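You operate a simulated robot arm through the tools that you are given. There is no shell and no other tool. Be economical: measure what you need, move in short steps, check, and stop when the job is done.

Carry out the task below with a simulated two-armed robot. There is one attempt and no reset: what you move stays moved.

## Task
Pick up the bottle that says "water" from the orange square with one hand, pass it to the other hand and put it on the black mat. Set down upright: bottle.

Only the result counts: the job must be done as asked and must still hold three seconds after the hand-in. Knocking over, shifting, dropping, spilling or breaking anything else fails it.

## Robot
Two 7-joint arms with two-finger parallel grippers on one trunk, on a base that drives. Base frame: it is fixed to the floor where the robot stands at the start and does not move with it; the origin is under the middle of the robot, x ahead of it, y to its left, z up. Readings come in cm, degrees, newtons and seconds.
The left shoulder is at the start at [7, 17.7, 103.5], the right one opposite. With the tool pointing down near the work surface each hand reaches from about 30 to 74 cm from the robot's upright axis, wherever it stands, measured 20 degrees to its own side. Places, roughly: black mat (44x22 cm) [-222, 110, 80]. Payload 3.43 kg a hand.
The tool frame of a hand sits at the grasp point between the pads (the TCP): z along the fingers, y along the line on which they close. The tips reach 3 cm beyond it. The gripper opens to 9.4 cm. The fingers are 2.8 cm wide and 1 cm thick; the gripper's body (5 by 9.6 cm) begins 5.5 cm behind the TCP.
Orientation is that of the tool frame in the base frame, as [roll, pitch, yaw] about the fixed x, y, z axes, in that order (R = Rz(yaw) Ry(pitch) Rx(roll)). With the fingers straight down and closing along the base's y, the tool's x points along the base's -x, its y along +y and its z along -z.

## Interface
- The arms move only by the tool move_arm. It takes "left_rows", "right_rows" or both (then of equal length, played together; a hand with none holds still); each is text: rows parted by semicolons, each of 7 numbers parted by spaces: the opening in per cent of the stroke, from 0 (shut) to 100 (fully open), then the shift along the tool's x, y, z in units of 200 mm (1.0 is 200 mm), then the turn, a rotation vector about the tool's x, y, z in units of 120 degrees (1.0 is 120 degrees). In form: grip tx ty tz rx ry rz; .... A call has 1 to 8 rows; each row is the pose to reach, as a shift and turn from the pose commanded when the call began, along the tool's axes at that moment. A call with a number of a shift or a turn outside -1 to 1 is refused whole. Rows are played at 5 a second. More than 5 cm and 8.6 degrees between two rows, or a gripper value outside its range, and nothing of the call is played. Where a pose cannot be reached the arm comes as near as it can. A force on the tool above 40 N (or 10 N above the force at the start of the call, whichever is more), or a blocked arm, ends the call early, and 0.2 s more pass. Each finger travels about 15.3 cm/s and halts on what it meets, pressing with about 33 N; the grip force reading is that of the motor and also rises with nothing between the fingers. The clock runs only during rows and for 0.2 s after the last one: add rows that repeat a pose to give the fingers time. It gives the time, the measured TCP pose, the force on the tool (base axes), the opening and the grip force at its end, in the units of the frame above (readings bear some noise), with the torque about the TCP (base axes, N m) and any sound that the robot's microphone picked up.
- Cameras (640 x 400 px; columns grow to the right, rows downward): "scene" is now at [12.73, -4.44, 135.3]; the picture's right is [-0.49, -0.87, -0.00], its down [-0.50, 0.28, -0.82] and it looks along [0.71, -0.40, -0.57] (base axes); focal length 288 px, centre (320, 200). "left" rides on the left gripper at [7.6, -1.4, -10.2] in its tool frame; the picture's right is [0.18, 0.98, 0.00], its down [-0.75, 0.14, -0.64] and it looks along [-0.63, 0.12, 0.77] (tool axes); focal length 243 px, centre (320, 200). "right" rides on the right gripper at [7.6, 1.4, -10.3] in its tool frame; the picture's right is [-0.18, 0.98, 0.00], its down [-0.75, -0.14, -0.64] and it looks along [-0.63, -0.12, 0.77] (tool axes); focal length 243 px, centre (320, 200). There is no depth. A picture from a camera that has moved, and an enlarged one, comes with that camera's place and axes in the base frame and with its lens.
- camera(camera): a new picture of that camera. It takes no simulated time.
- lift_body(by): slides the trunk up (or, below 0, down) by that many cm; the arms and the scene camera ride with it, the base frame stays. It gives what a move gives, with no picture.
- steer(legs): drives the robot by 1 to 6 legs, each [ahead, turn to the left] in cm and degrees, along the robot's own axes; the way and the turn of a leg run together, so that a leg with both is an arc; at most 150 cm and 180 degrees a leg. The arms and the cameras ride along, it lands a little off, and it stops where it bumps. It gives what a move gives.
- head_to(pan, tilt): turns the head with the scene camera to pan (to the left, within 86 degrees either way) and tilt (down, from -29 to 69), counted from straight ahead of the robot. It gives what a move gives.
- inspect(camera, box): a new picture of the part [left, top, right, bottom] of that camera's present view, enlarged. It takes no simulated time.
- hand_in(): hands the job in; it is judged then, once.

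Work in short steps. Places have to be worked out from the pictures, the camera data and where the tool is seen: move nearer, look again, correct. Check each grasp and each placing, and mend what went wrong. You have 120 turns and 108 pictures in all, those below and enlarged ones among them. Open the grippers and draw the arms clear of the work before you hand the job in, unless the task says otherwise; then end with one line.

The tools are called after "Call:" as name(argument=value, ...) on one line, values as JSON. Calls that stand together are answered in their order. move_arm: Moves the arms, as the interface text tells. Its arguments: {"type":"object","properties":{"left_rows":{"type":"string"},"right_rows":{"type":"string"}},"required":[]} The other tools are called the same way: lift_body (by) slides the trunk up or down; steer (legs) drives the base; head_to (pan, tilt) turns the head that bears the scene camera; camera (camera) takes a picture; inspect (camera, box) takes an enlarged picture of a part of a camera's view; hand_in () hands the job in.

At the start:

```text
clock: 0.0
left_ee_pos: [48.38, -7.37, 113.18]
left_tool_rot: [-180.0, 0.0, -180.0]
left_force: [-0.1, -0.4, -0.1]
left_torque: [0.0, 0.0, 0.02]
left_opening: 9.38
left_grip_force: 0.0
right_ee_pos: [32.86, -42.31, 105.48]
right_tool_rot: [179.2, 0.0, 180.0]
right_force: [0.2, 0.0, 0.1]
right_torque: [0.01, 0.01, 0.0]
right_opening: 9.39
right_grip_force: 0.1
trunk travel left (down, up): [-61.5, 22.5]
robot x, y, heading: [0.14, -0.1, -0.0]
head pan, tilt: [-29.2, 35.0]
```

scene: 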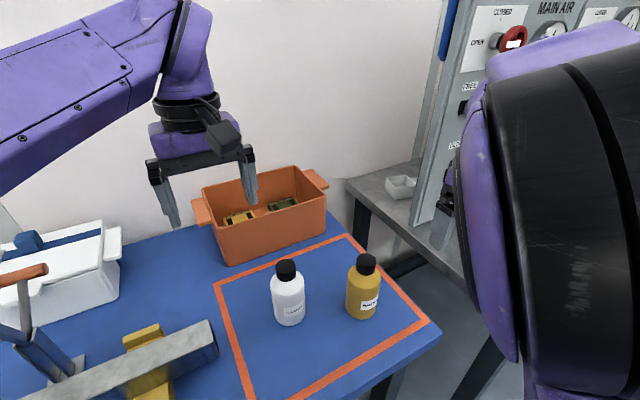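
right: 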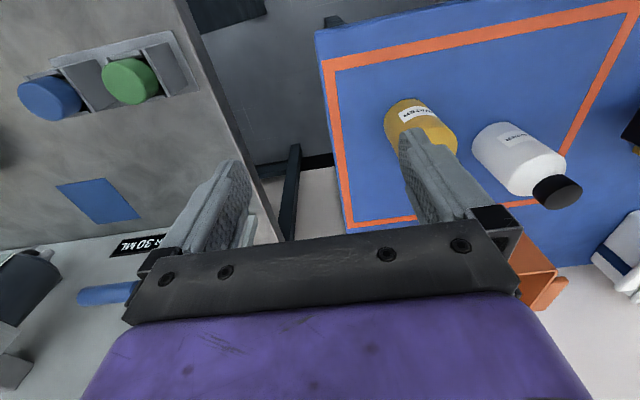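
left: 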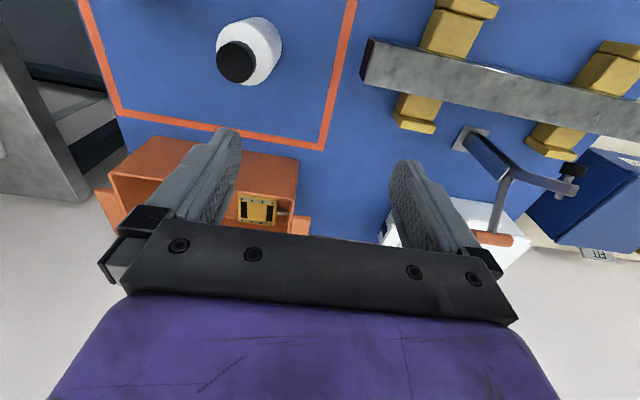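

I'll read the labels of the two bottles first.

Call:
inspect(camera="scene", box=[250, 240, 400, 334])

Call:
inspect(camera="right", box=[370, 80, 600, 224])

```text
4.26 times, centred on (325, 287) of scene
camera zoom: at [12.73, -4.44, 135.3], right [-0.49, -0.87, 0.0], down [-0.5, 0.28, -0.82], along [0.71, -0.4, -0.57], focal length 1227 px, centre (299, -170)
```

zoom: 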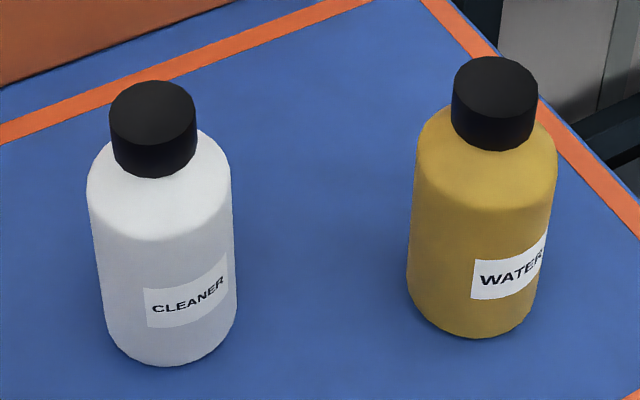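

```text
2.78 times, centred on (485, 152) of right
camera zoom: at [25.37, -41.02, 115.65], right [0.18, 0.98, 0.01], down [0.75, -0.15, 0.64], along [0.63, -0.11, -0.77], focal length 674 px, centre (-138, 333)
```

zoom: 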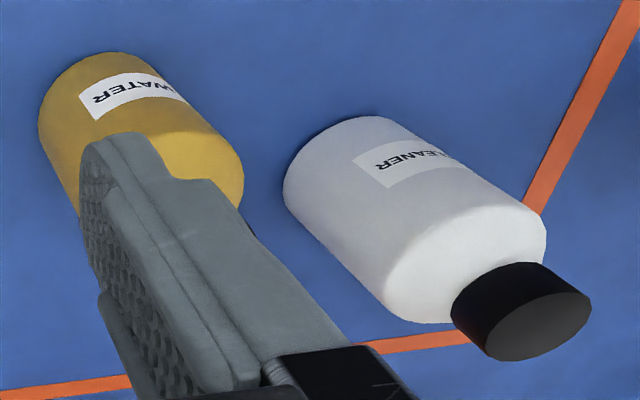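

The yellow bottle is the one that says "WATER". By triangulation it stands at about (41, -30.5), with its base at z≈80 and its top at z≈96. The body is about 7 cm wide and the cap about 3.7 cm. I'll look round before driving.

Call:
head_to(pan=-80, tilt=35)

Call:
camera(camera="scene")

Call:
head_to(pan=80, tilt=25)

Call:
camera(camera="scene")

```text
clock: 1.2
left_ee_pos: [48.34, -7.39, 113.08]
left_tool_rot: [179.9, 0.0, -179.9]
left_force: [0.4, 0.1, 0.4]
left_torque: [0.03, 0.02, -0.03]
left_opening: 9.41
left_grip_force: 0.1
right_ee_pos: [32.89, -42.3, 105.35]
right_tool_rot: [179.1, -0.1, -180.0]
right_force: [0.4, 0.2, -1.0]
right_torque: [-0.01, 0.02, 0.04]
right_opening: 9.39
right_grip_force: 0.1
trunk travel left (down, up): [-61.5, 22.5]
robot x, y, heading: [0.1, 0.15, 0.1]
head pan, tilt: [-80.0, 35.0]
```

```text
102 pictures are left
camera scene: at [6.59, -8.82, 135.31], right [-0.98, -0.17, 0.0], down [-0.1, 0.56, -0.82], along [0.14, -0.81, -0.57], focal length 288 px, centre (320, 200)
```

scene: 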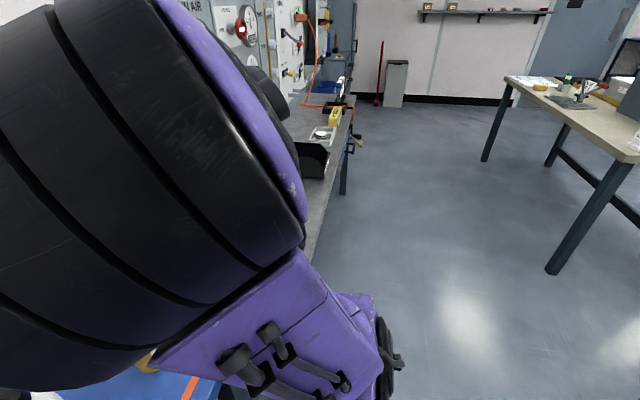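

```text
clock: 3.6
left_ee_pos: [48.41, -7.33, 113.13]
left_tool_rot: [180.0, 0.0, -179.8]
left_force: [0.5, 0.0, 0.5]
left_torque: [0.01, 0.0, -0.02]
left_opening: 9.39
left_grip_force: 0.0
right_ee_pos: [32.96, -42.23, 105.35]
right_tool_rot: [179.1, 0.0, -180.0]
right_force: [-0.3, 0.4, -0.3]
right_torque: [-0.03, -0.04, 0.03]
right_opening: 9.38
right_grip_force: 0.1
trunk travel left (down, up): [-61.5, 22.5]
robot x, y, heading: [0.14, 0.0, -0.2]
head pan, tilt: [80.0, 25.0]
```

```text
101 pictures are left
camera scene: at [6.65, 8.93, 136.89], right [0.98, -0.17, 0.0], down [-0.07, -0.42, -0.91], along [0.16, 0.89, -0.42], focal length 288 px, centre (320, 200)
```

scene: 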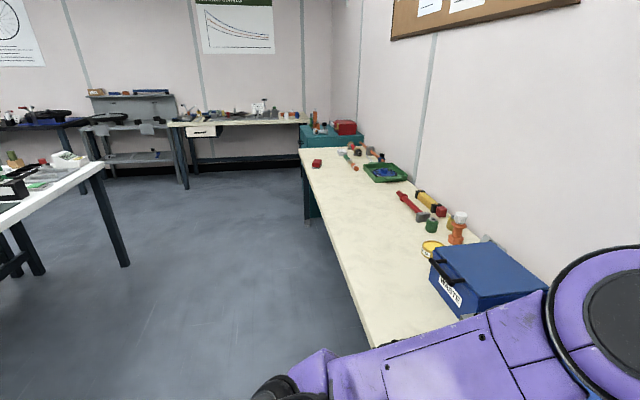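

The floor around the robot is clear. I'll back up 18 cm so the right arm has room for a pitched approach, then look at the bottles.

Call:
steer(legs=[[-18, 0]])

Call:
head_to(pan=-20, tilt=40)

Call:
camera(camera="scene")

Call:
camera(camera="right")

```text
clock: 5.2
left_ee_pos: [30.42, -7.24, 113.2]
left_tool_rot: [180.0, -0.1, -179.8]
left_force: [0.5, 0.3, -0.4]
left_torque: [-0.02, -0.05, 0.01]
left_opening: 9.4
left_grip_force: 0.0
right_ee_pos: [14.85, -42.31, 105.33]
right_tool_rot: [179.1, 0.0, -180.0]
right_force: [-0.6, 0.7, 0.2]
right_torque: [0.04, 0.02, 0.0]
right_opening: 9.4
right_grip_force: 0.1
trunk travel left (down, up): [-61.5, 22.5]
robot x, y, heading: [-18.2, -0.12, -0.0]
head pan, tilt: [80.0, 25.0]
```

```text
clock: 6.9
left_ee_pos: [30.4, -7.38, 113.1]
left_tool_rot: [-180.0, 0.0, -179.8]
left_force: [0.4, 0.6, 0.5]
left_torque: [0.01, 0.01, 0.0]
left_opening: 9.44
left_grip_force: 0.1
right_ee_pos: [14.94, -42.3, 105.42]
right_tool_rot: [179.0, 0.0, 179.9]
right_force: [-0.1, 0.3, 0.1]
right_torque: [0.01, -0.05, 0.01]
right_opening: 9.38
right_grip_force: 0.1
trunk travel left (down, up): [-61.5, 22.5]
robot x, y, heading: [-17.76, -0.09, 0.0]
head pan, tilt: [-20.0, 40.0]
```

```text
100 pictures are left
camera scene: at [-5.01, -3.04, 134.55], right [-0.34, -0.94, 0.0], down [-0.6, 0.22, -0.77], along [0.72, -0.26, -0.64], focal length 288 px, centre (320, 200)
```

scene: 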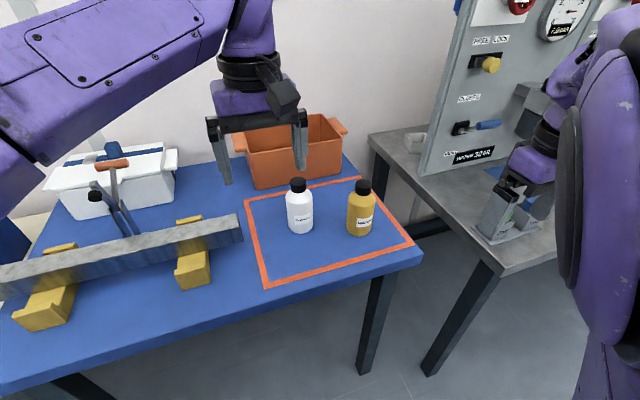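

```text
99 pictures are left
camera right: at [7.35, -41.06, 115.6], right [0.18, 0.98, 0.02], down [0.75, -0.15, 0.64], along [0.63, -0.11, -0.77], focal length 243 px, centre (320, 200)
```

right: 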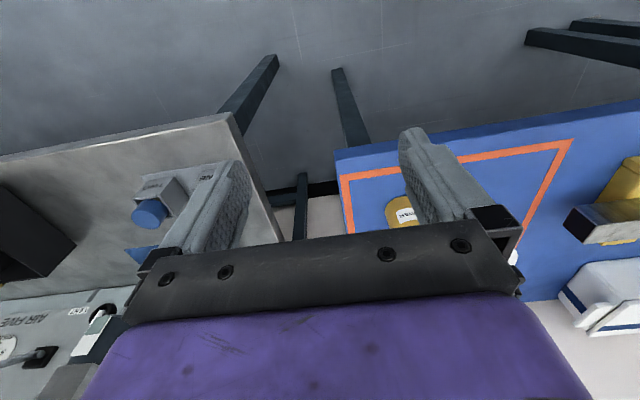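

I'll zoom in to refine the bottle's position.

Call:
inspect(camera="scene", box=[270, 165, 430, 265])

```text
4.00 times, centred on (350, 215) of scene
camera zoom: at [-5.01, -3.04, 134.55], right [-0.34, -0.94, 0.0], down [-0.6, 0.22, -0.77], along [0.72, -0.26, -0.64], focal length 1153 px, centre (200, 140)
```

zoom: 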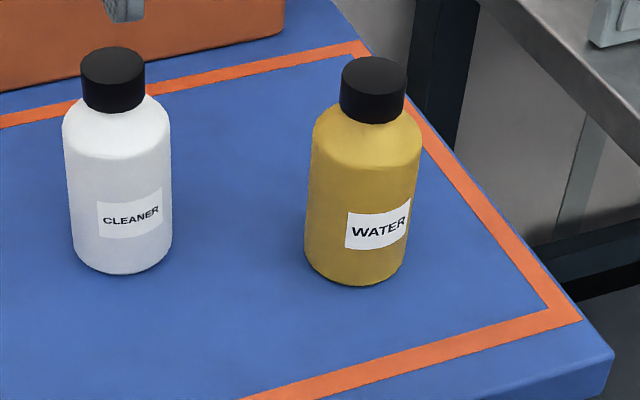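

Refined position: bottle at about (42, -31), z from 80 to 95. I'm moving the right hand to a pre-grasp on the robot's side of it, with the fingers pitched 60° forward.

Call:
move_arm(right_rows="100 -0.088 0.0706 0.0744 0 -0.0625 0; 100 -0.176 0.141 0.149 0 -0.125 0; 100 -0.264 0.212 0.223 0 -0.1875 0; 100 -0.352 0.282 0.298 0 -0.25 0; 100 -0.44 0.353 0.372 0 -0.3125 0; 100 -0.529 0.424 0.446 0 -0.375 0; 100 -0.617 0.494 0.521 0 -0.4375 0; 100 -0.705 0.565 0.595 0 -0.5 0")

Call:
camera(camera="scene")

Call:
camera(camera="right")

```text
clock: 8.7
left_ee_pos: [30.58, -7.3, 113.09]
left_tool_rot: [179.9, -0.1, -179.8]
left_force: [-1.0, -0.3, -0.5]
left_torque: [-0.01, 0.02, 0.02]
left_opening: 9.42
left_grip_force: 0.0
right_ee_pos: [30.12, -30.78, 93.81]
right_tool_rot: [175.4, 60.3, 176.0]
right_force: [1.1, -0.1, -0.3]
right_torque: [0.01, 0.01, 0.0]
right_opening: 9.39
right_grip_force: 0.0
right hand out of reach, approached as far as the arm can: row 1, 2, 3, 4, 5, 6, 7, 8
trunk travel left (down, up): [-61.5, 22.5]
robot x, y, heading: [-18.14, 0.16, -0.1]
head pan, tilt: [-20.0, 40.0]
```

```text
97 pictures are left
camera scene: at [-4.82, -3.04, 134.53], right [-0.34, -0.94, 0.0], down [-0.61, 0.22, -0.77], along [0.72, -0.26, -0.64], focal length 288 px, centre (320, 200)
```

scene: 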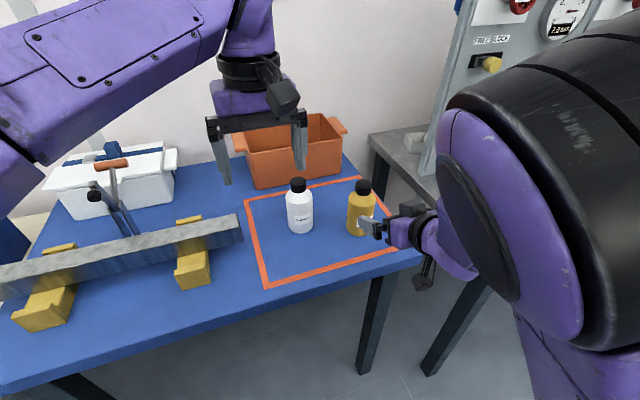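

```text
96 pictures are left
camera right: at [17.51, -29.34, 92.25], right [0.09, 0.98, 0.2], down [-0.19, -0.18, 0.97], along [0.98, -0.12, 0.17], focal length 243 px, centre (320, 200)
```

right: 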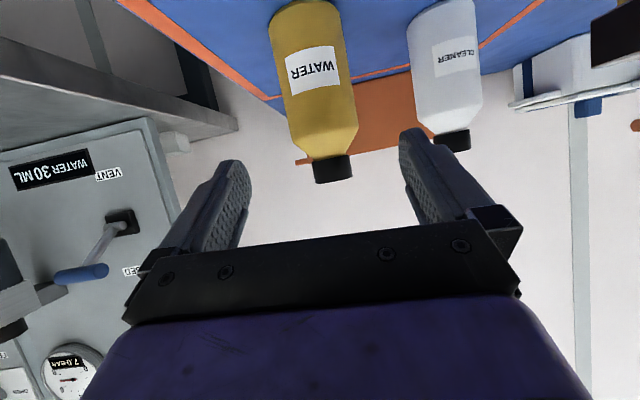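

The hand is roughly in line with the bottle, which both views put at y≈-30.5. I'll advance 8 cm along the tool axis and check again.

Call:
move_arm(right_rows="100 0.005 0 0.1 0.003 0 -0.004; 100 0.01 0 0.2 0.005 0 -0.008; 100 0.015 0 0.3 0.007 0 -0.012; 100 0.02 0 0.4 0.0096 0 -0.0167; 100 0.02 0 0.4 0.0096 0 -0.0167")

Call:
camera(camera="right")

Call:
inspect(camera="scene", box=[270, 165, 430, 265])

```text
clock: 9.9
left_ee_pos: [30.4, -7.15, 113.12]
left_tool_rot: [180.0, 0.1, -179.8]
left_force: [-0.8, -0.1, -0.9]
left_torque: [0.03, 0.0, -0.02]
left_opening: 9.4
left_grip_force: 0.1
right_ee_pos: [36.9, -32.15, 90.51]
right_tool_rot: [176.3, 60.3, 175.1]
right_force: [0.2, -0.1, 0.2]
right_torque: [0.0, 0.0, -0.03]
right_opening: 9.41
right_grip_force: 0.1
right hand out of reach, approached as far as the arm can: row 3, 4, 5
trunk travel left (down, up): [-61.5, 22.5]
robot x, y, heading: [-17.96, -0.29, -0.2]
head pan, tilt: [-20.0, 40.0]
```

```text
95 pictures are left
camera right: at [24.36, -30.44, 88.89], right [0.12, 0.97, 0.19], down [-0.19, -0.17, 0.97], along [0.97, -0.15, 0.17], focal length 243 px, centre (320, 200)
```

right: 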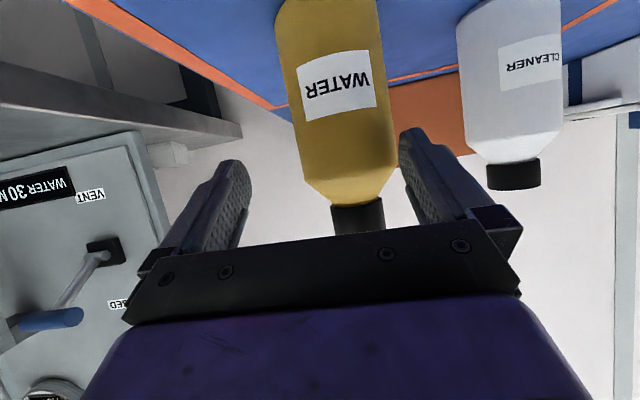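

```text
4.00 times, centred on (350, 215) of scene
camera zoom: at [-5.08, -3.02, 134.56], right [-0.34, -0.94, 0.0], down [-0.6, 0.22, -0.77], along [0.72, -0.26, -0.64], focal length 1153 px, centre (200, 140)
```

zoom: 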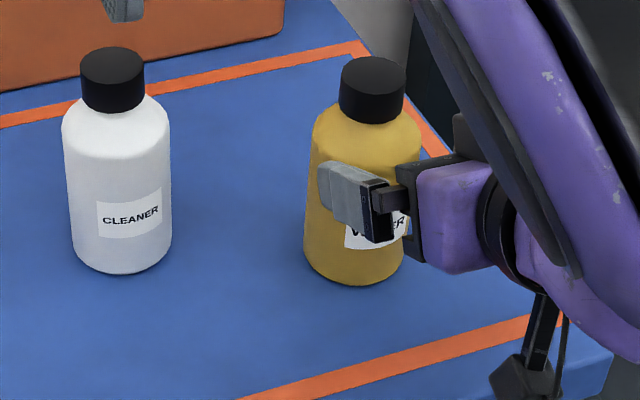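

The arm drifted in y and yaw near a joint limit. A yaw that points the hand slightly outward should suit it better, so I'll back off a little and yaw -10°.

Call:
move_arm(right_rows="100 0 0.0 -0.1 0 0 0; 100 0 0.02 -0.15 0.036 0 0.021; 100 0 0.03 -0.15 0.0725 0 0.0417; 100 0 0.03 -0.15 0.0725 0 0.0417")

```text
clock: 10.9
left_ee_pos: [30.4, -7.36, 113.1]
left_tool_rot: [179.9, 0.0, -179.8]
left_force: [0.2, 0.2, 0.2]
left_torque: [0.0, 0.03, -0.01]
left_opening: 9.42
left_grip_force: 0.0
right_ee_pos: [34.75, -33.4, 93.96]
right_tool_rot: [178.7, 59.1, 168.3]
right_force: [-0.3, 0.5, 0.0]
right_torque: [0.04, 0.0, 0.05]
right_opening: 9.39
right_grip_force: 0.0
right hand out of reach, approached as far as the arm can: row 2, 3, 4
trunk travel left (down, up): [-61.5, 22.5]
robot x, y, heading: [-17.75, -0.39, 0.1]
head pan, tilt: [-20.0, 40.0]
```

This looks like a wrist limit that comes with the folded arm. I'll back the robot 12 cm so the arm is more extended, then move the hand forward again.

Call:
steer(legs=[[-12, 0]])

Call:
move_arm(right_rows="100 0 0 0.06 0 0 0; 100 0 0 0.12 0 0 0; 100 0 0 0.12 0 0 0")

```text
clock: 12.2
left_ee_pos: [18.3, -7.36, 113.01]
left_tool_rot: [-180.0, 0.0, -179.7]
left_force: [0.4, 0.4, -0.9]
left_torque: [0.0, 0.0, -0.01]
left_opening: 9.39
left_grip_force: 0.0
right_ee_pos: [23.02, -33.05, 94.01]
right_tool_rot: [178.4, 59.2, 168.6]
right_force: [-0.5, -1.0, 0.0]
right_torque: [-0.02, 0.0, 0.01]
right_opening: 9.42
right_grip_force: 0.1
trunk travel left (down, up): [-61.5, 22.5]
robot x, y, heading: [-30.0, -0.02, -0.0]
head pan, tilt: [-20.0, 40.0]
```

```text
clock: 13.0
left_ee_pos: [18.3, -7.27, 113.18]
left_tool_rot: [-179.9, 0.0, -179.7]
left_force: [-0.7, -0.6, 0.1]
left_torque: [0.01, 0.02, 0.02]
left_opening: 9.39
left_grip_force: 0.0
right_ee_pos: [24.86, -33.86, 93.15]
right_tool_rot: [173.4, 59.4, 163.1]
right_force: [0.4, -1.1, 0.3]
right_torque: [-0.04, -0.06, -0.02]
right_opening: 9.42
right_grip_force: 0.1
trunk travel left (down, up): [-61.5, 22.5]
robot x, y, heading: [-30.39, -0.06, 0.1]
head pan, tilt: [-20.0, 40.0]
```

With the arm more extended the pose is met exactly. Now I'll move to a pre-grasp 10 cm back along the approach line and level the roll.

Call:
move_arm(right_rows="100 -0.033 0.108 0.107 0.005 0 -0.008; 100 -0.067 0.217 0.213 0.01 0 -0.016; 100 -0.1 0.325 0.32 0.0144 0 -0.0244; 100 -0.1 0.325 0.32 0.0144 0 -0.0244")

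Call:
camera(camera="right")

Call:
camera(camera="scene")

```text
clock: 14.0
left_ee_pos: [18.16, -7.28, 113.11]
left_tool_rot: [-180.0, 0.1, -179.8]
left_force: [0.1, 0.0, 0.5]
left_torque: [0.01, 0.02, 0.04]
left_opening: 9.43
left_grip_force: 0.0
right_ee_pos: [33.05, -31.13, 93.34]
right_tool_rot: [178.1, 58.6, 166.5]
right_force: [-0.8, 0.3, 0.3]
right_torque: [0.01, 0.01, -0.01]
right_opening: 9.41
right_grip_force: 0.1
right hand out of reach, approached as far as the arm can: row 1, 2, 3, 4
trunk travel left (down, up): [-61.5, 22.5]
robot x, y, heading: [-29.98, -0.03, 0.0]
head pan, tilt: [-20.0, 40.0]
```

```text
93 pictures are left
camera right: at [21.02, -27.11, 92.08], right [0.29, 0.94, 0.17], down [-0.18, -0.12, 0.98], along [0.94, -0.32, 0.14], focal length 243 px, centre (320, 200)
```

right: 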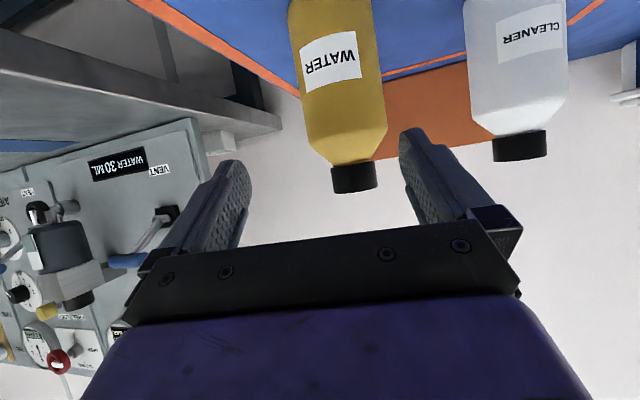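

```text
92 pictures are left
camera scene: at [-17.1, -3.04, 134.56], right [-0.34, -0.94, 0.0], down [-0.6, 0.22, -0.77], along [0.72, -0.26, -0.64], focal length 288 px, centre (320, 200)
```

scene: 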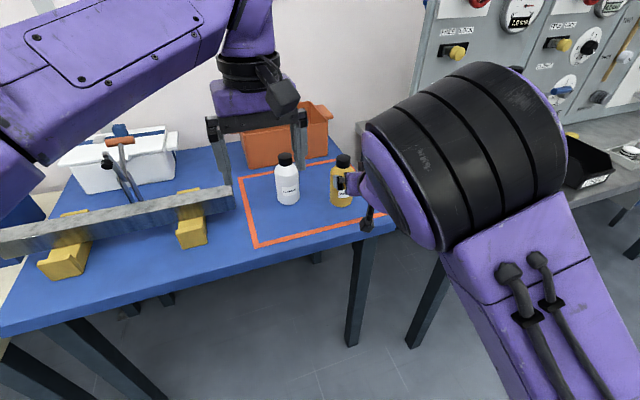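

The arm can't hold this steep pitch so far inward. I'll test whether a 45° pitch relaxes the limit, keeping clear of the bottle.

Call:
move_arm(right_rows="100 0 0 -0.1 0 0.06 0; 100 0 0 -0.15 0 0.125 0; 100 0 0 -0.15 0 0.125 0")

```text
clock: 14.8
left_ee_pos: [18.47, -7.21, 113.01]
left_tool_rot: [-179.9, 0.0, -179.9]
left_force: [0.1, 0.1, -0.5]
left_torque: [-0.02, 0.01, -0.01]
left_opening: 9.41
left_grip_force: 0.0
right_ee_pos: [30.79, -29.06, 94.46]
right_tool_rot: [-176.1, 44.3, 172.6]
right_force: [0.9, 0.0, -0.2]
right_torque: [0.01, -0.02, -0.07]
right_opening: 9.43
right_grip_force: 0.1
trunk travel left (down, up): [-61.5, 22.5]
robot x, y, heading: [-29.6, -0.2, 0.2]
head pan, tilt: [-20.0, 40.0]
```

A 45° pitch is within reach. I'll go to 6 cm short of the grasp and level the roll.

Call:
move_arm(right_rows="100 -0.03 0.016 0.16 -0.008 0 0.008; 100 -0.06 0.032 0.325 -0.0166 0 0.0166; 100 -0.06 0.032 0.325 -0.0166 0 0.0166")

Call:
camera(camera="right")

Call:
inspect(camera="scene", box=[260, 140, 420, 240])

```text
clock: 15.6
left_ee_pos: [18.27, -7.18, 113.22]
left_tool_rot: [-179.9, 0.0, -179.9]
left_force: [0.4, -0.3, 0.3]
left_torque: [-0.01, -0.02, -0.01]
left_opening: 9.4
left_grip_force: 0.0
right_ee_pos: [36.24, -29.77, 90.85]
right_tool_rot: [179.6, 44.5, 169.7]
right_force: [-0.6, -0.2, 0.7]
right_torque: [0.02, -0.02, -0.02]
right_opening: 9.39
right_grip_force: 0.1
trunk travel left (down, up): [-61.5, 22.5]
robot x, y, heading: [-29.84, 0.07, 0.1]
head pan, tilt: [-20.0, 40.0]
```

```text
91 pictures are left
camera right: at [24.12, -26.1, 92.76], right [0.3, 0.94, 0.13], down [0.06, -0.16, 0.99], along [0.95, -0.29, -0.11], focal length 243 px, centre (320, 200)
```

right: 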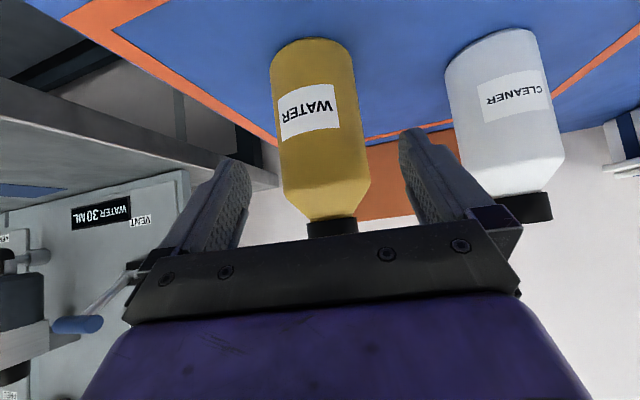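

```text
4.00 times, centred on (340, 190) of scene
camera zoom: at [-17.17, -2.97, 134.57], right [-0.34, -0.94, 0.0], down [-0.6, 0.22, -0.77], along [0.72, -0.26, -0.64], focal length 1153 px, centre (240, 240)
```

zoom: 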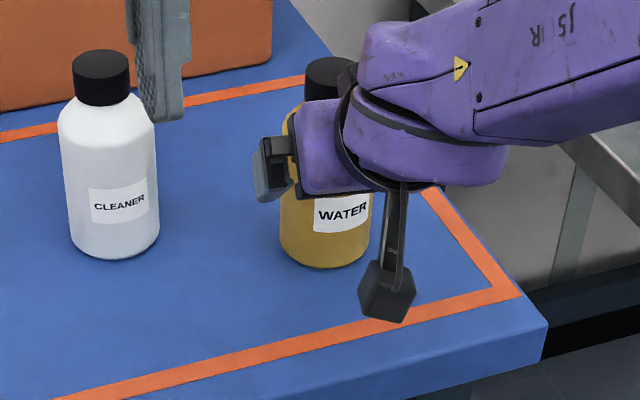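

Both views agree on the bottle at (41.9, -30.7), and the hand is laterally centred. I'm advancing to the grasp.

Call:
move_arm(right_rows="100 0.007 0.002 0.08 0 0 0; 100 0.011 0.003 0.16 0 0 0; 100 0.017 0.004 0.24 0 0 0; 100 0.022 0.005 0.318 0 0 0; 100 0.022 0.005 0.318 0 0 0")

Call:
camera(camera="right")

Call:
inspect(camera="scene", box=[260, 140, 420, 240])

```text
clock: 16.8
left_ee_pos: [18.3, -7.25, 113.06]
left_tool_rot: [-180.0, -0.1, -179.8]
left_force: [-0.3, 0.9, -0.3]
left_torque: [0.03, 0.02, 0.0]
left_opening: 9.4
left_grip_force: 0.1
right_ee_pos: [40.21, -30.13, 85.81]
right_tool_rot: [179.6, 44.2, 169.7]
right_force: [0.2, -0.5, -0.2]
right_torque: [0.02, 0.01, -0.03]
right_opening: 9.4
right_grip_force: 0.0
trunk travel left (down, up): [-61.5, 22.5]
robot x, y, heading: [-30.09, -0.07, 0.2]
head pan, tilt: [-20.0, 40.0]
```

```text
89 pictures are left
camera right: at [28.12, -26.59, 87.73], right [0.3, 0.94, 0.13], down [0.06, -0.16, 0.99], along [0.95, -0.29, -0.11], focal length 243 px, centre (320, 200)
```

right: 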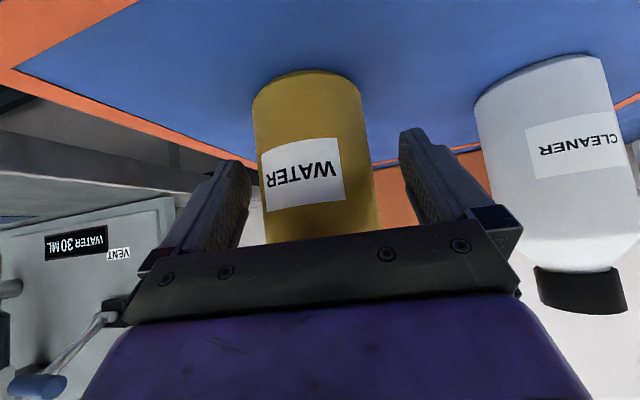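

```text
4.00 times, centred on (340, 190) of scene
camera zoom: at [-17.08, -3.03, 134.56], right [-0.34, -0.94, 0.0], down [-0.6, 0.22, -0.77], along [0.72, -0.26, -0.64], focal length 1153 px, centre (240, 240)
```

zoom: 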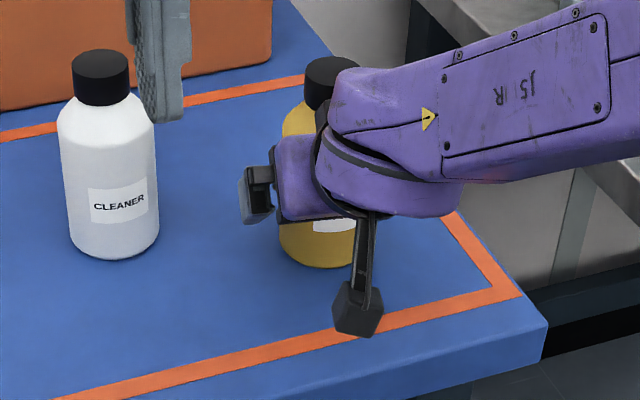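

The bottle sits between the fingers. I'm closing the right gripper.

Call:
move_arm(right_rows="80 0 0 0 0 0 0; 65 0 0 0 0 0 0; 50 0 0 0 0 0 0; 50 0 0 0 0 0 0; 40 0 0 0 0 0 0; 40 0 0 0 0 0 0")

Call:
camera(camera="right")

```text
clock: 18.2
left_ee_pos: [18.29, -7.36, 113.09]
left_tool_rot: [-180.0, -0.1, -179.8]
left_force: [0.7, 0.6, 0.8]
left_torque: [0.01, -0.02, -0.02]
left_opening: 9.39
left_grip_force: 0.1
right_ee_pos: [40.34, -30.24, 85.74]
right_tool_rot: [179.7, 44.2, 169.7]
right_force: [-0.2, -1.3, -0.3]
right_torque: [0.0, -0.01, -0.01]
right_opening: 6.82
right_grip_force: 33.4
trunk travel left (down, up): [-61.5, 22.5]
robot x, y, heading: [-30.0, -0.09, 0.3]
head pan, tilt: [-20.0, 40.0]
```

```text
87 pictures are left
camera right: at [28.15, -26.64, 87.69], right [0.3, 0.94, 0.13], down [0.07, -0.16, 0.99], along [0.95, -0.29, -0.11], focal length 243 px, centre (320, 200)
```

right: 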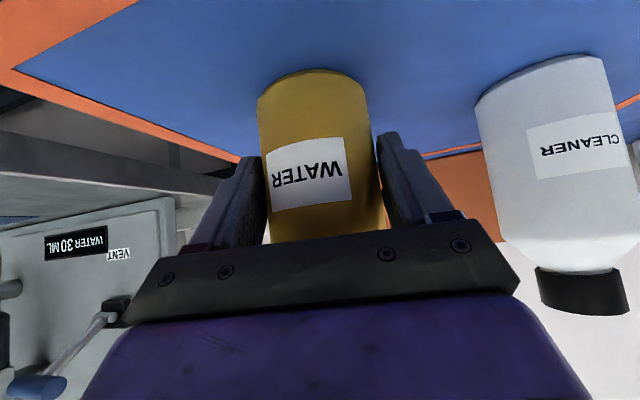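

The grip is firm at 6.82 cm and 33 N. I'm lifting straight up 12 cm.

Call:
move_arm(right_rows="40 -0.07 0 -0.0717 0 0 0; 40 -0.14 0 -0.1434 0 0 0; 40 -0.21 0 -0.215 0 0 0; 40 -0.28 0 -0.287 0 0 0; 40 -0.35 0 -0.3585 0 0 0; 40 -0.42 0 -0.43 0 0 0; 40 -0.42 0 -0.43 0 0 0")

Call:
camera(camera="right")

Call:
camera(camera="scene")

```text
clock: 19.8
left_ee_pos: [18.45, -7.37, 113.06]
left_tool_rot: [-179.9, 0.0, -179.8]
left_force: [0.1, 0.3, 0.3]
left_torque: [0.03, -0.01, -0.01]
left_opening: 9.4
left_grip_force: 0.0
right_ee_pos: [40.49, -30.13, 97.91]
right_tool_rot: [179.7, 44.2, 169.7]
right_force: [-0.6, 0.2, -3.5]
right_torque: [-0.03, 0.07, 0.02]
right_opening: 6.83
right_grip_force: 33.4
trunk travel left (down, up): [-61.5, 22.5]
robot x, y, heading: [-30.21, 0.14, 0.0]
head pan, tilt: [-20.0, 40.0]
```

```text
86 pictures are left
camera right: at [28.33, -26.6, 99.78], right [0.3, 0.94, 0.13], down [0.07, -0.16, 0.99], along [0.95, -0.29, -0.11], focal length 243 px, centre (320, 200)
```

right: 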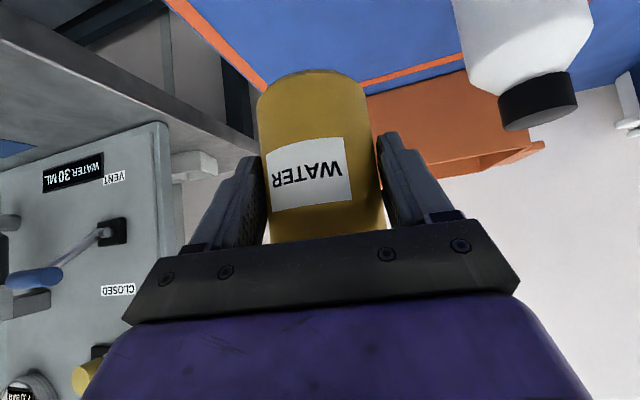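

```text
85 pictures are left
camera scene: at [-16.94, -3.09, 134.54], right [-0.34, -0.94, 0.0], down [-0.6, 0.22, -0.77], along [0.72, -0.26, -0.64], focal length 288 px, centre (320, 200)
```

scene: 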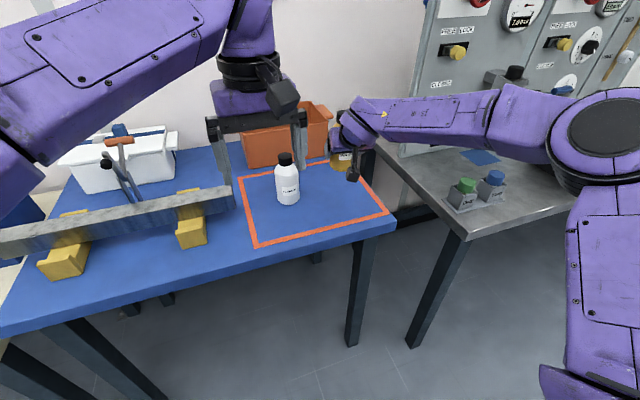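

The bottle is held and the cleaner is untouched. I'll back away from the table to make room for the handover.

Call:
steer(legs=[[-35, 0]])

Call:
move_arm(right_rows="40 0.12 0.12 -0.1 0 0 0; 40 0.24 0.24 -0.2 0 0 0; 40 0.36 0.36 -0.3 0 0 0; 40 0.36 0.36 -0.3 0 0 0")

```text
clock: 22.0
left_ee_pos: [-16.3, -7.46, 112.98]
left_tool_rot: [180.0, 0.0, -179.8]
left_force: [-0.1, -0.2, 0.2]
left_torque: [0.04, 0.0, -0.01]
left_opening: 9.43
left_grip_force: 0.1
right_ee_pos: [5.76, -30.4, 97.96]
right_tool_rot: [179.7, 44.3, 169.6]
right_force: [0.7, -0.4, -3.3]
right_torque: [0.0, 0.04, 0.0]
right_opening: 6.84
right_grip_force: 33.2
trunk travel left (down, up): [-61.5, 22.5]
robot x, y, heading: [-64.75, 0.12, 0.2]
head pan, tilt: [-20.0, 40.0]
```

```text
clock: 23.0
left_ee_pos: [-16.19, -7.44, 113.1]
left_tool_rot: [179.9, 0.0, -179.9]
left_force: [-0.4, -0.3, 0.7]
left_torque: [0.0, 0.01, -0.01]
left_opening: 9.41
left_grip_force: 0.0
right_ee_pos: [-1.98, -21.72, 97.19]
right_tool_rot: [179.7, 44.2, 169.5]
right_force: [0.0, 0.1, -3.4]
right_torque: [0.03, 0.06, 0.01]
right_opening: 6.84
right_grip_force: 32.8
trunk travel left (down, up): [-61.5, 22.5]
robot x, y, heading: [-64.81, -0.02, 0.2]
head pan, tilt: [-20.0, 40.0]
```

That pose was reached. I'll bring the bottle further in toward the middle.

Call:
move_arm(right_rows="40 0.11 0.073 -0.105 0 0 0; 40 0.21 0.147 -0.21 0 0 0; 40 0.32 0.22 -0.315 0 0 0; 40 0.32 0.22 -0.315 0 0 0")

Call:
camera(camera="scene")

Call:
camera(camera="left")

```text
clock: 24.0
left_ee_pos: [-16.13, -7.38, 113.02]
left_tool_rot: [180.0, -0.1, -179.9]
left_force: [0.7, -0.4, -0.9]
left_torque: [0.0, 0.01, -0.03]
left_opening: 9.41
left_grip_force: 0.1
right_ee_pos: [-10.3, -15.64, 97.21]
right_tool_rot: [179.8, 44.3, 169.6]
right_force: [1.1, -0.7, -1.8]
right_torque: [-0.01, 0.04, 0.01]
right_opening: 6.82
right_grip_force: 33.2
trunk travel left (down, up): [-61.5, 22.5]
robot x, y, heading: [-64.94, 0.19, 0.0]
head pan, tilt: [-20.0, 40.0]
```

```text
84 pictures are left
camera scene: at [-51.58, -3.14, 134.54], right [-0.34, -0.94, 0.0], down [-0.6, 0.22, -0.77], along [0.72, -0.26, -0.64], focal length 288 px, centre (320, 200)
```

scene: 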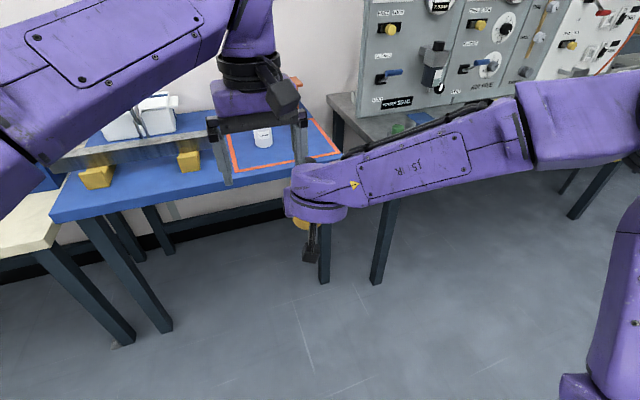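

```text
83 pictures are left
camera left: at [-23.88, -9.02, 123.34], right [-0.19, 0.98, 0.0], down [0.75, 0.14, 0.64], along [0.63, 0.12, -0.77], focal length 243 px, centre (320, 200)
```

left: 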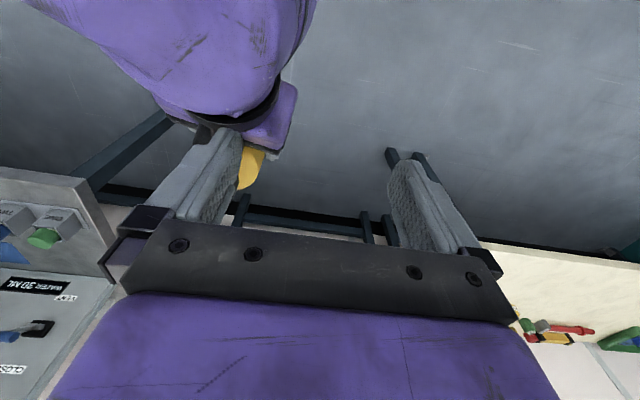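

The right wrist is bulky and sits under where the left hand's camera would go. I'll raise the left hand and move it forward, leaning it 22° back so it clears that wrist when it comes down on the cap.

Call:
move_arm(left_rows="100 0 0 -0.2 0 0 0; 100 -0.1 0 -0.35 0 0 0; 100 -0.25 0 -0.45 0 0.05 0; 100 -0.4 0 -0.45 0 0.1 0; 100 -0.55 0 -0.45 0 0.15 0; 100 -0.55 0 -0.45 0 0.183 0; 100 -0.55 0 -0.45 0 0.183 0")

Call:
camera(camera="scene")

Call:
camera(camera="left")

```text
clock: 25.0
left_ee_pos: [-18.87, -5.4, 114.03]
left_tool_rot: [179.8, -3.8, -178.3]
left_force: [3.3, 2.8, 3.9]
left_torque: [-0.19, -0.02, 0.17]
left_opening: 9.27
left_grip_force: 0.1
left hand out of reach, approached as far as the arm can: row 1, 2, 3, 4
right_ee_pos: [-10.83, -14.86, 97.11]
right_tool_rot: [-179.7, 44.2, 171.1]
right_force: [0.0, -0.3, -4.1]
right_torque: [0.01, 0.06, 0.0]
right_opening: 6.84
right_grip_force: 33.2
trunk travel left (down, up): [-61.5, 22.5]
robot x, y, heading: [-64.85, 0.23, 0.1]
head pan, tilt: [-20.0, 40.0]
stopped in row 4 (left hand): the force on the tool passed its limit at 100 N (the readings are from after the stop); the commanded pose is now the measured one
```

```text
82 pictures are left
camera scene: at [-51.85, -2.77, 134.57], right [-0.34, -0.94, 0.0], down [-0.6, 0.22, -0.77], along [0.72, -0.26, -0.64], focal length 288 px, centre (320, 200)
```

scene: 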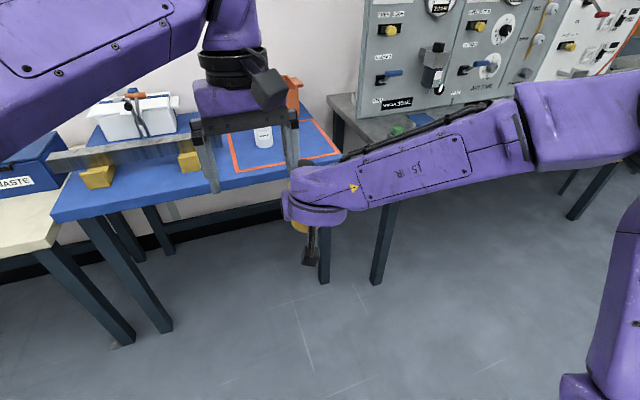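

```text
81 pictures are left
camera left: at [-25.77, -7.17, 124.84], right [-0.21, 0.98, 0.01], down [0.79, 0.16, 0.59], along [0.58, 0.14, -0.81], focal length 243 px, centre (320, 200)
```

left: 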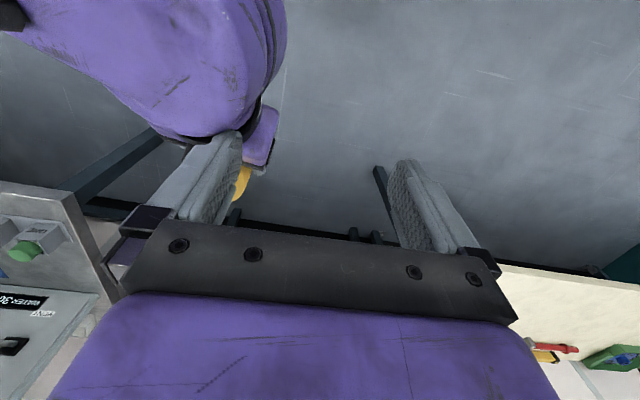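

The left finger brushed the right wrist, since the left hand cannot go higher here. The bottle is still held. I'll move the left hand aside to the left and lower the right hand by 12 cm.

Call:
move_arm(left_rows="100 0 0.15 0 0 0 0; 100 0 0.3 0 0 0 0; 100 0 0.45 0 0 0 0; 100 0 0.45 0 0 0 0")

Call:
move_arm(right_rows="40 0.07 0 0.0717 0 0 0; 40 0.14 0 0.1434 0 0 0; 40 0.21 0 0.215 0 0 0; 40 0.28 0 0.287 0 0 0; 40 0.35 0 0.3585 0 0 0; 40 0.42 0 0.43 0 0 0; 40 0.42 0 0.43 0 0 0")

Call:
camera(camera="scene")

```text
clock: 26.0
left_ee_pos: [-18.99, 3.45, 114.14]
left_tool_rot: [179.8, -3.8, -178.4]
left_force: [0.0, 0.2, -0.4]
left_torque: [0.0, 0.0, 0.02]
left_opening: 9.39
left_grip_force: 0.0
right_ee_pos: [-10.76, -15.25, 97.07]
right_tool_rot: [180.0, 44.4, 170.9]
right_force: [0.6, -0.8, -3.3]
right_torque: [0.03, 0.05, -0.02]
right_opening: 6.82
right_grip_force: 32.7
trunk travel left (down, up): [-61.5, 22.5]
robot x, y, heading: [-64.88, -0.13, 0.0]
head pan, tilt: [-20.0, 40.0]
```

```text
clock: 27.6
left_ee_pos: [-18.9, 3.29, 114.11]
left_tool_rot: [179.7, -4.0, -178.3]
left_force: [-0.1, -0.4, -0.1]
left_torque: [-0.01, 0.01, -0.01]
left_opening: 9.43
left_grip_force: 0.1
right_ee_pos: [-10.84, -15.04, 85.08]
right_tool_rot: [-180.0, 44.3, 170.9]
right_force: [0.3, -0.6, -3.6]
right_torque: [-0.02, 0.09, 0.03]
right_opening: 6.83
right_grip_force: 32.8
trunk travel left (down, up): [-61.5, 22.5]
robot x, y, heading: [-64.78, -0.28, -0.3]
head pan, tilt: [-20.0, 40.0]
```

```text
80 pictures are left
camera scene: at [-51.69, -3.11, 134.55], right [-0.34, -0.94, 0.0], down [-0.6, 0.22, -0.77], along [0.72, -0.26, -0.64], focal length 288 px, centre (320, 200)
```

scene: 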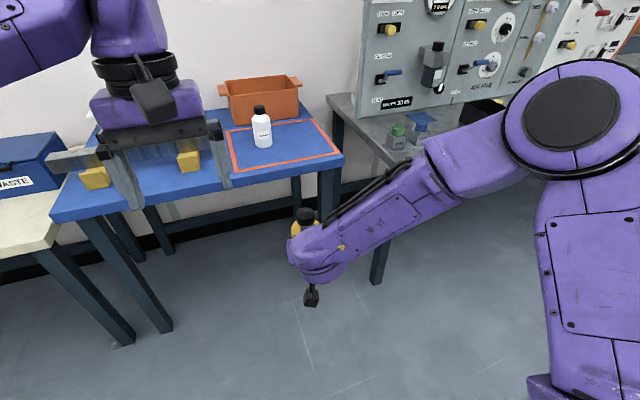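

The right hand can hold here and the cap is visible to the scene camera. I'll zoom in on the cap and test the left hand's backward lean in free space.

Call:
inspect(camera="scene", box=[240, 180, 400, 280])

Call:
move_arm(left_rows="100 -0.15 0 0.1 0 0.06 0; 100 -0.3 0 0.2 0 0.12 0; 100 -0.45 0 0.25 0 0.16 0; 100 -0.45 0 0.25 0 0.2 0; 100 -0.45 0 0.25 0 0.2 0")

```text
4.00 times, centred on (320, 230) of scene
camera zoom: at [-51.69, -3.11, 134.55], right [-0.34, -0.94, 0.0], down [-0.6, 0.22, -0.77], along [0.72, -0.26, -0.64], focal length 1153 px, centre (320, 80)
```

zoom: 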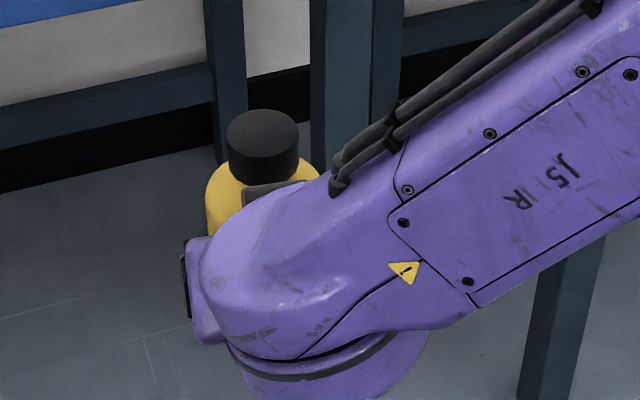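

```text
clock: 28.8
left_ee_pos: [-20.81, 2.12, 105.88]
left_tool_rot: [179.6, -28.0, -178.2]
left_force: [0.5, -0.6, -0.3]
left_torque: [0.0, 0.01, 0.02]
left_opening: 9.38
left_grip_force: 0.1
left hand out of reach, approached as far as the arm can: row 1, 2, 3, 4, 5
right_ee_pos: [-10.76, -15.1, 85.17]
right_tool_rot: [-180.0, 44.2, 170.9]
right_force: [-0.2, 0.2, -3.1]
right_torque: [0.01, 0.05, 0.0]
right_opening: 6.83
right_grip_force: 32.9
trunk travel left (down, up): [-61.5, 22.5]
robot x, y, heading: [-64.71, -0.2, 0.1]
head pan, tilt: [-20.0, 40.0]
```

Leaning works, but the reach runs out that far ahead. I'll bring the bottle nearer: 4 cm back and 6 cm left.

Call:
move_arm(right_rows="40 0.06 0.09 -0.058 0 0 0; 40 0.12 0.18 -0.115 0 0 0; 40 0.175 0.265 -0.173 0 0 0; 40 0.175 0.265 -0.173 0 0 0")

Call:
camera(camera="scene")

Call:
camera(camera="left")

```text
clock: 29.8
left_ee_pos: [-20.7, 2.23, 105.87]
left_tool_rot: [179.6, -28.0, -178.2]
left_force: [-1.0, -0.3, -1.2]
left_torque: [-0.01, -0.01, -0.04]
left_opening: 9.4
left_grip_force: 0.1
right_ee_pos: [-14.76, -9.12, 85.12]
right_tool_rot: [-180.0, 44.4, 171.0]
right_force: [0.4, -0.7, -2.9]
right_torque: [0.01, 0.07, -0.01]
right_opening: 6.8
right_grip_force: 32.8
trunk travel left (down, up): [-61.5, 22.5]
robot x, y, heading: [-64.67, -0.01, -0.2]
head pan, tilt: [-20.0, 40.0]
```

```text
78 pictures are left
camera scene: at [-51.63, -3.15, 134.54], right [-0.34, -0.94, 0.0], down [-0.6, 0.22, -0.77], along [0.72, -0.26, -0.64], focal length 288 px, centre (320, 200)
```

scene: 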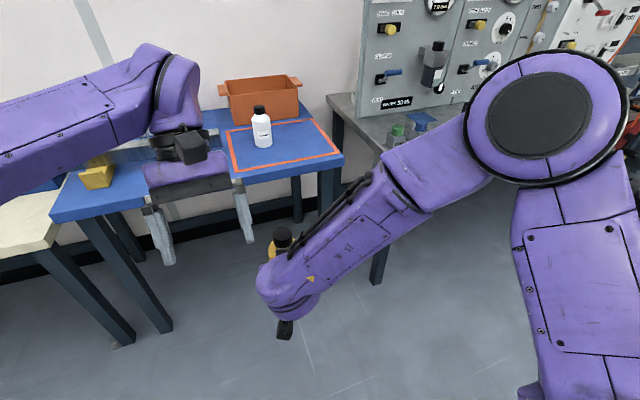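

```text
77 pictures are left
camera left: at [-22.69, 0.47, 118.55], right [-0.19, 0.98, 0.09], down [0.96, 0.17, 0.21], along [0.19, 0.13, -0.97], focal length 243 px, centre (320, 200)
```

left: 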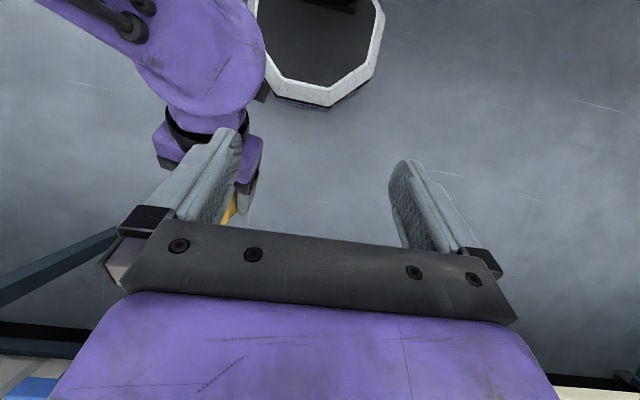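

The cap should now be at about (-13.2, -9.4), top z≈94. I'll lower the left hand 8 cm off to the side and reduce the lean to 20°, to get it back into reach.

Call:
move_arm(left_rows="100 -0.06 0 0.117 0 -0.02 0; 100 -0.12 0 0.235 0 -0.045 0; 100 -0.188 0 0.352 0 -0.065 0; 100 -0.188 0 0.352 0 -0.065 0")

```text
clock: 30.8
left_ee_pos: [-20.86, 2.0, 97.79]
left_tool_rot: [179.8, -20.2, -178.3]
left_force: [-0.1, -0.8, -0.2]
left_torque: [0.0, 0.02, 0.03]
left_opening: 9.38
left_grip_force: 0.1
right_ee_pos: [-14.78, -9.07, 85.1]
right_tool_rot: [180.0, 44.4, 170.9]
right_force: [0.6, -0.7, -2.9]
right_torque: [0.0, 0.08, -0.02]
right_opening: 6.83
right_grip_force: 33.0
trunk travel left (down, up): [-61.5, 22.5]
robot x, y, heading: [-64.33, 0.18, -0.1]
head pan, tilt: [-20.0, 40.0]
```

The left hand is back on command. I'm moving it forward, then across to above the cap.

Call:
move_arm(left_rows="80 -0.2 0 -0.12 0 0 0; 80 -0.415 0 -0.23 0 0 0; 80 -0.415 -0.15 -0.23 0 0 0; 80 -0.415 -0.3 -0.23 0 0 0; 80 -0.415 -0.4 -0.23 0 0 0; 80 -0.415 -0.4 -0.23 0 0 0")

Call:
camera(camera="left")

Call:
camera(camera="scene")

```text
clock: 32.2
left_ee_pos: [-14.27, 1.11, 98.77]
left_tool_rot: [179.6, -20.2, -178.3]
left_force: [-0.3, -1.0, -0.7]
left_torque: [-0.02, 0.0, -0.01]
left_opening: 7.51
left_grip_force: 0.1
left hand out of reach, approached as far as the arm can: row 2, 3, 4, 5, 6
right_ee_pos: [-14.78, -9.1, 85.17]
right_tool_rot: [180.0, 44.3, 170.8]
right_force: [0.4, -0.7, -2.7]
right_torque: [0.01, 0.11, 0.01]
right_opening: 6.84
right_grip_force: 33.1
trunk travel left (down, up): [-61.5, 22.5]
robot x, y, heading: [-64.5, 0.06, 0.0]
head pan, tilt: [-20.0, 40.0]
```

```text
76 pictures are left
camera left: at [-17.84, -0.6, 111.14], right [-0.2, 0.98, 0.07], down [0.92, 0.17, 0.34], along [0.32, 0.13, -0.94], focal length 243 px, centre (320, 200)
```

left: 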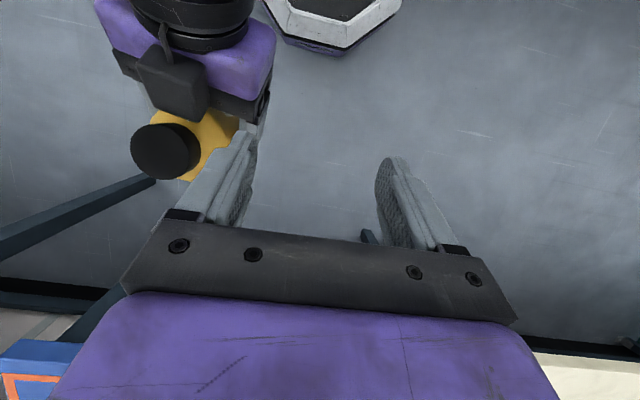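

```text
75 pictures are left
camera scene: at [-51.63, -3.15, 134.54], right [-0.34, -0.94, 0.0], down [-0.6, 0.22, -0.77], along [0.72, -0.26, -0.64], focal length 288 px, centre (320, 200)
```

scene: 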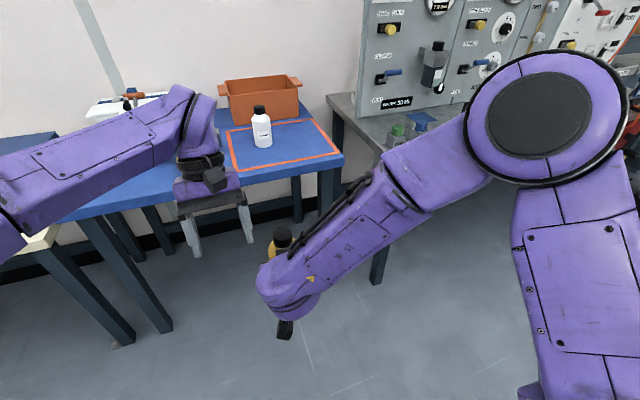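

The cap is at about (-13.5, -9.3), but the 20° lean limits the left arm's reach. By my geometry a 10° lean still clears the right wrist, so I'll reduce it and move across in part.

Call:
move_arm(left_rows="80 0 0 0 0 -0.04 0; 80 0 0 0 0 -0.083 0; 80 -0.05 -0.1 -0.02 0 -0.083 0; 80 -0.1 -0.2 -0.04 0 -0.083 0; 80 -0.1 -0.2 -0.04 0 -0.083 0")

```text
clock: 33.4
left_ee_pos: [-12.52, -2.51, 99.2]
left_tool_rot: [179.6, -10.1, -178.2]
left_force: [-1.1, -0.2, -0.5]
left_torque: [0.01, 0.0, -0.04]
left_opening: 7.5
left_grip_force: 0.1
right_ee_pos: [-14.74, -8.84, 85.22]
right_tool_rot: [-179.9, 44.2, 171.0]
right_force: [-0.1, 0.9, -3.3]
right_torque: [0.02, 0.08, -0.01]
right_opening: 6.85
right_grip_force: 32.8
trunk travel left (down, up): [-61.5, 22.5]
robot x, y, heading: [-64.74, -0.06, -0.1]
head pan, tilt: [-20.0, 40.0]
```

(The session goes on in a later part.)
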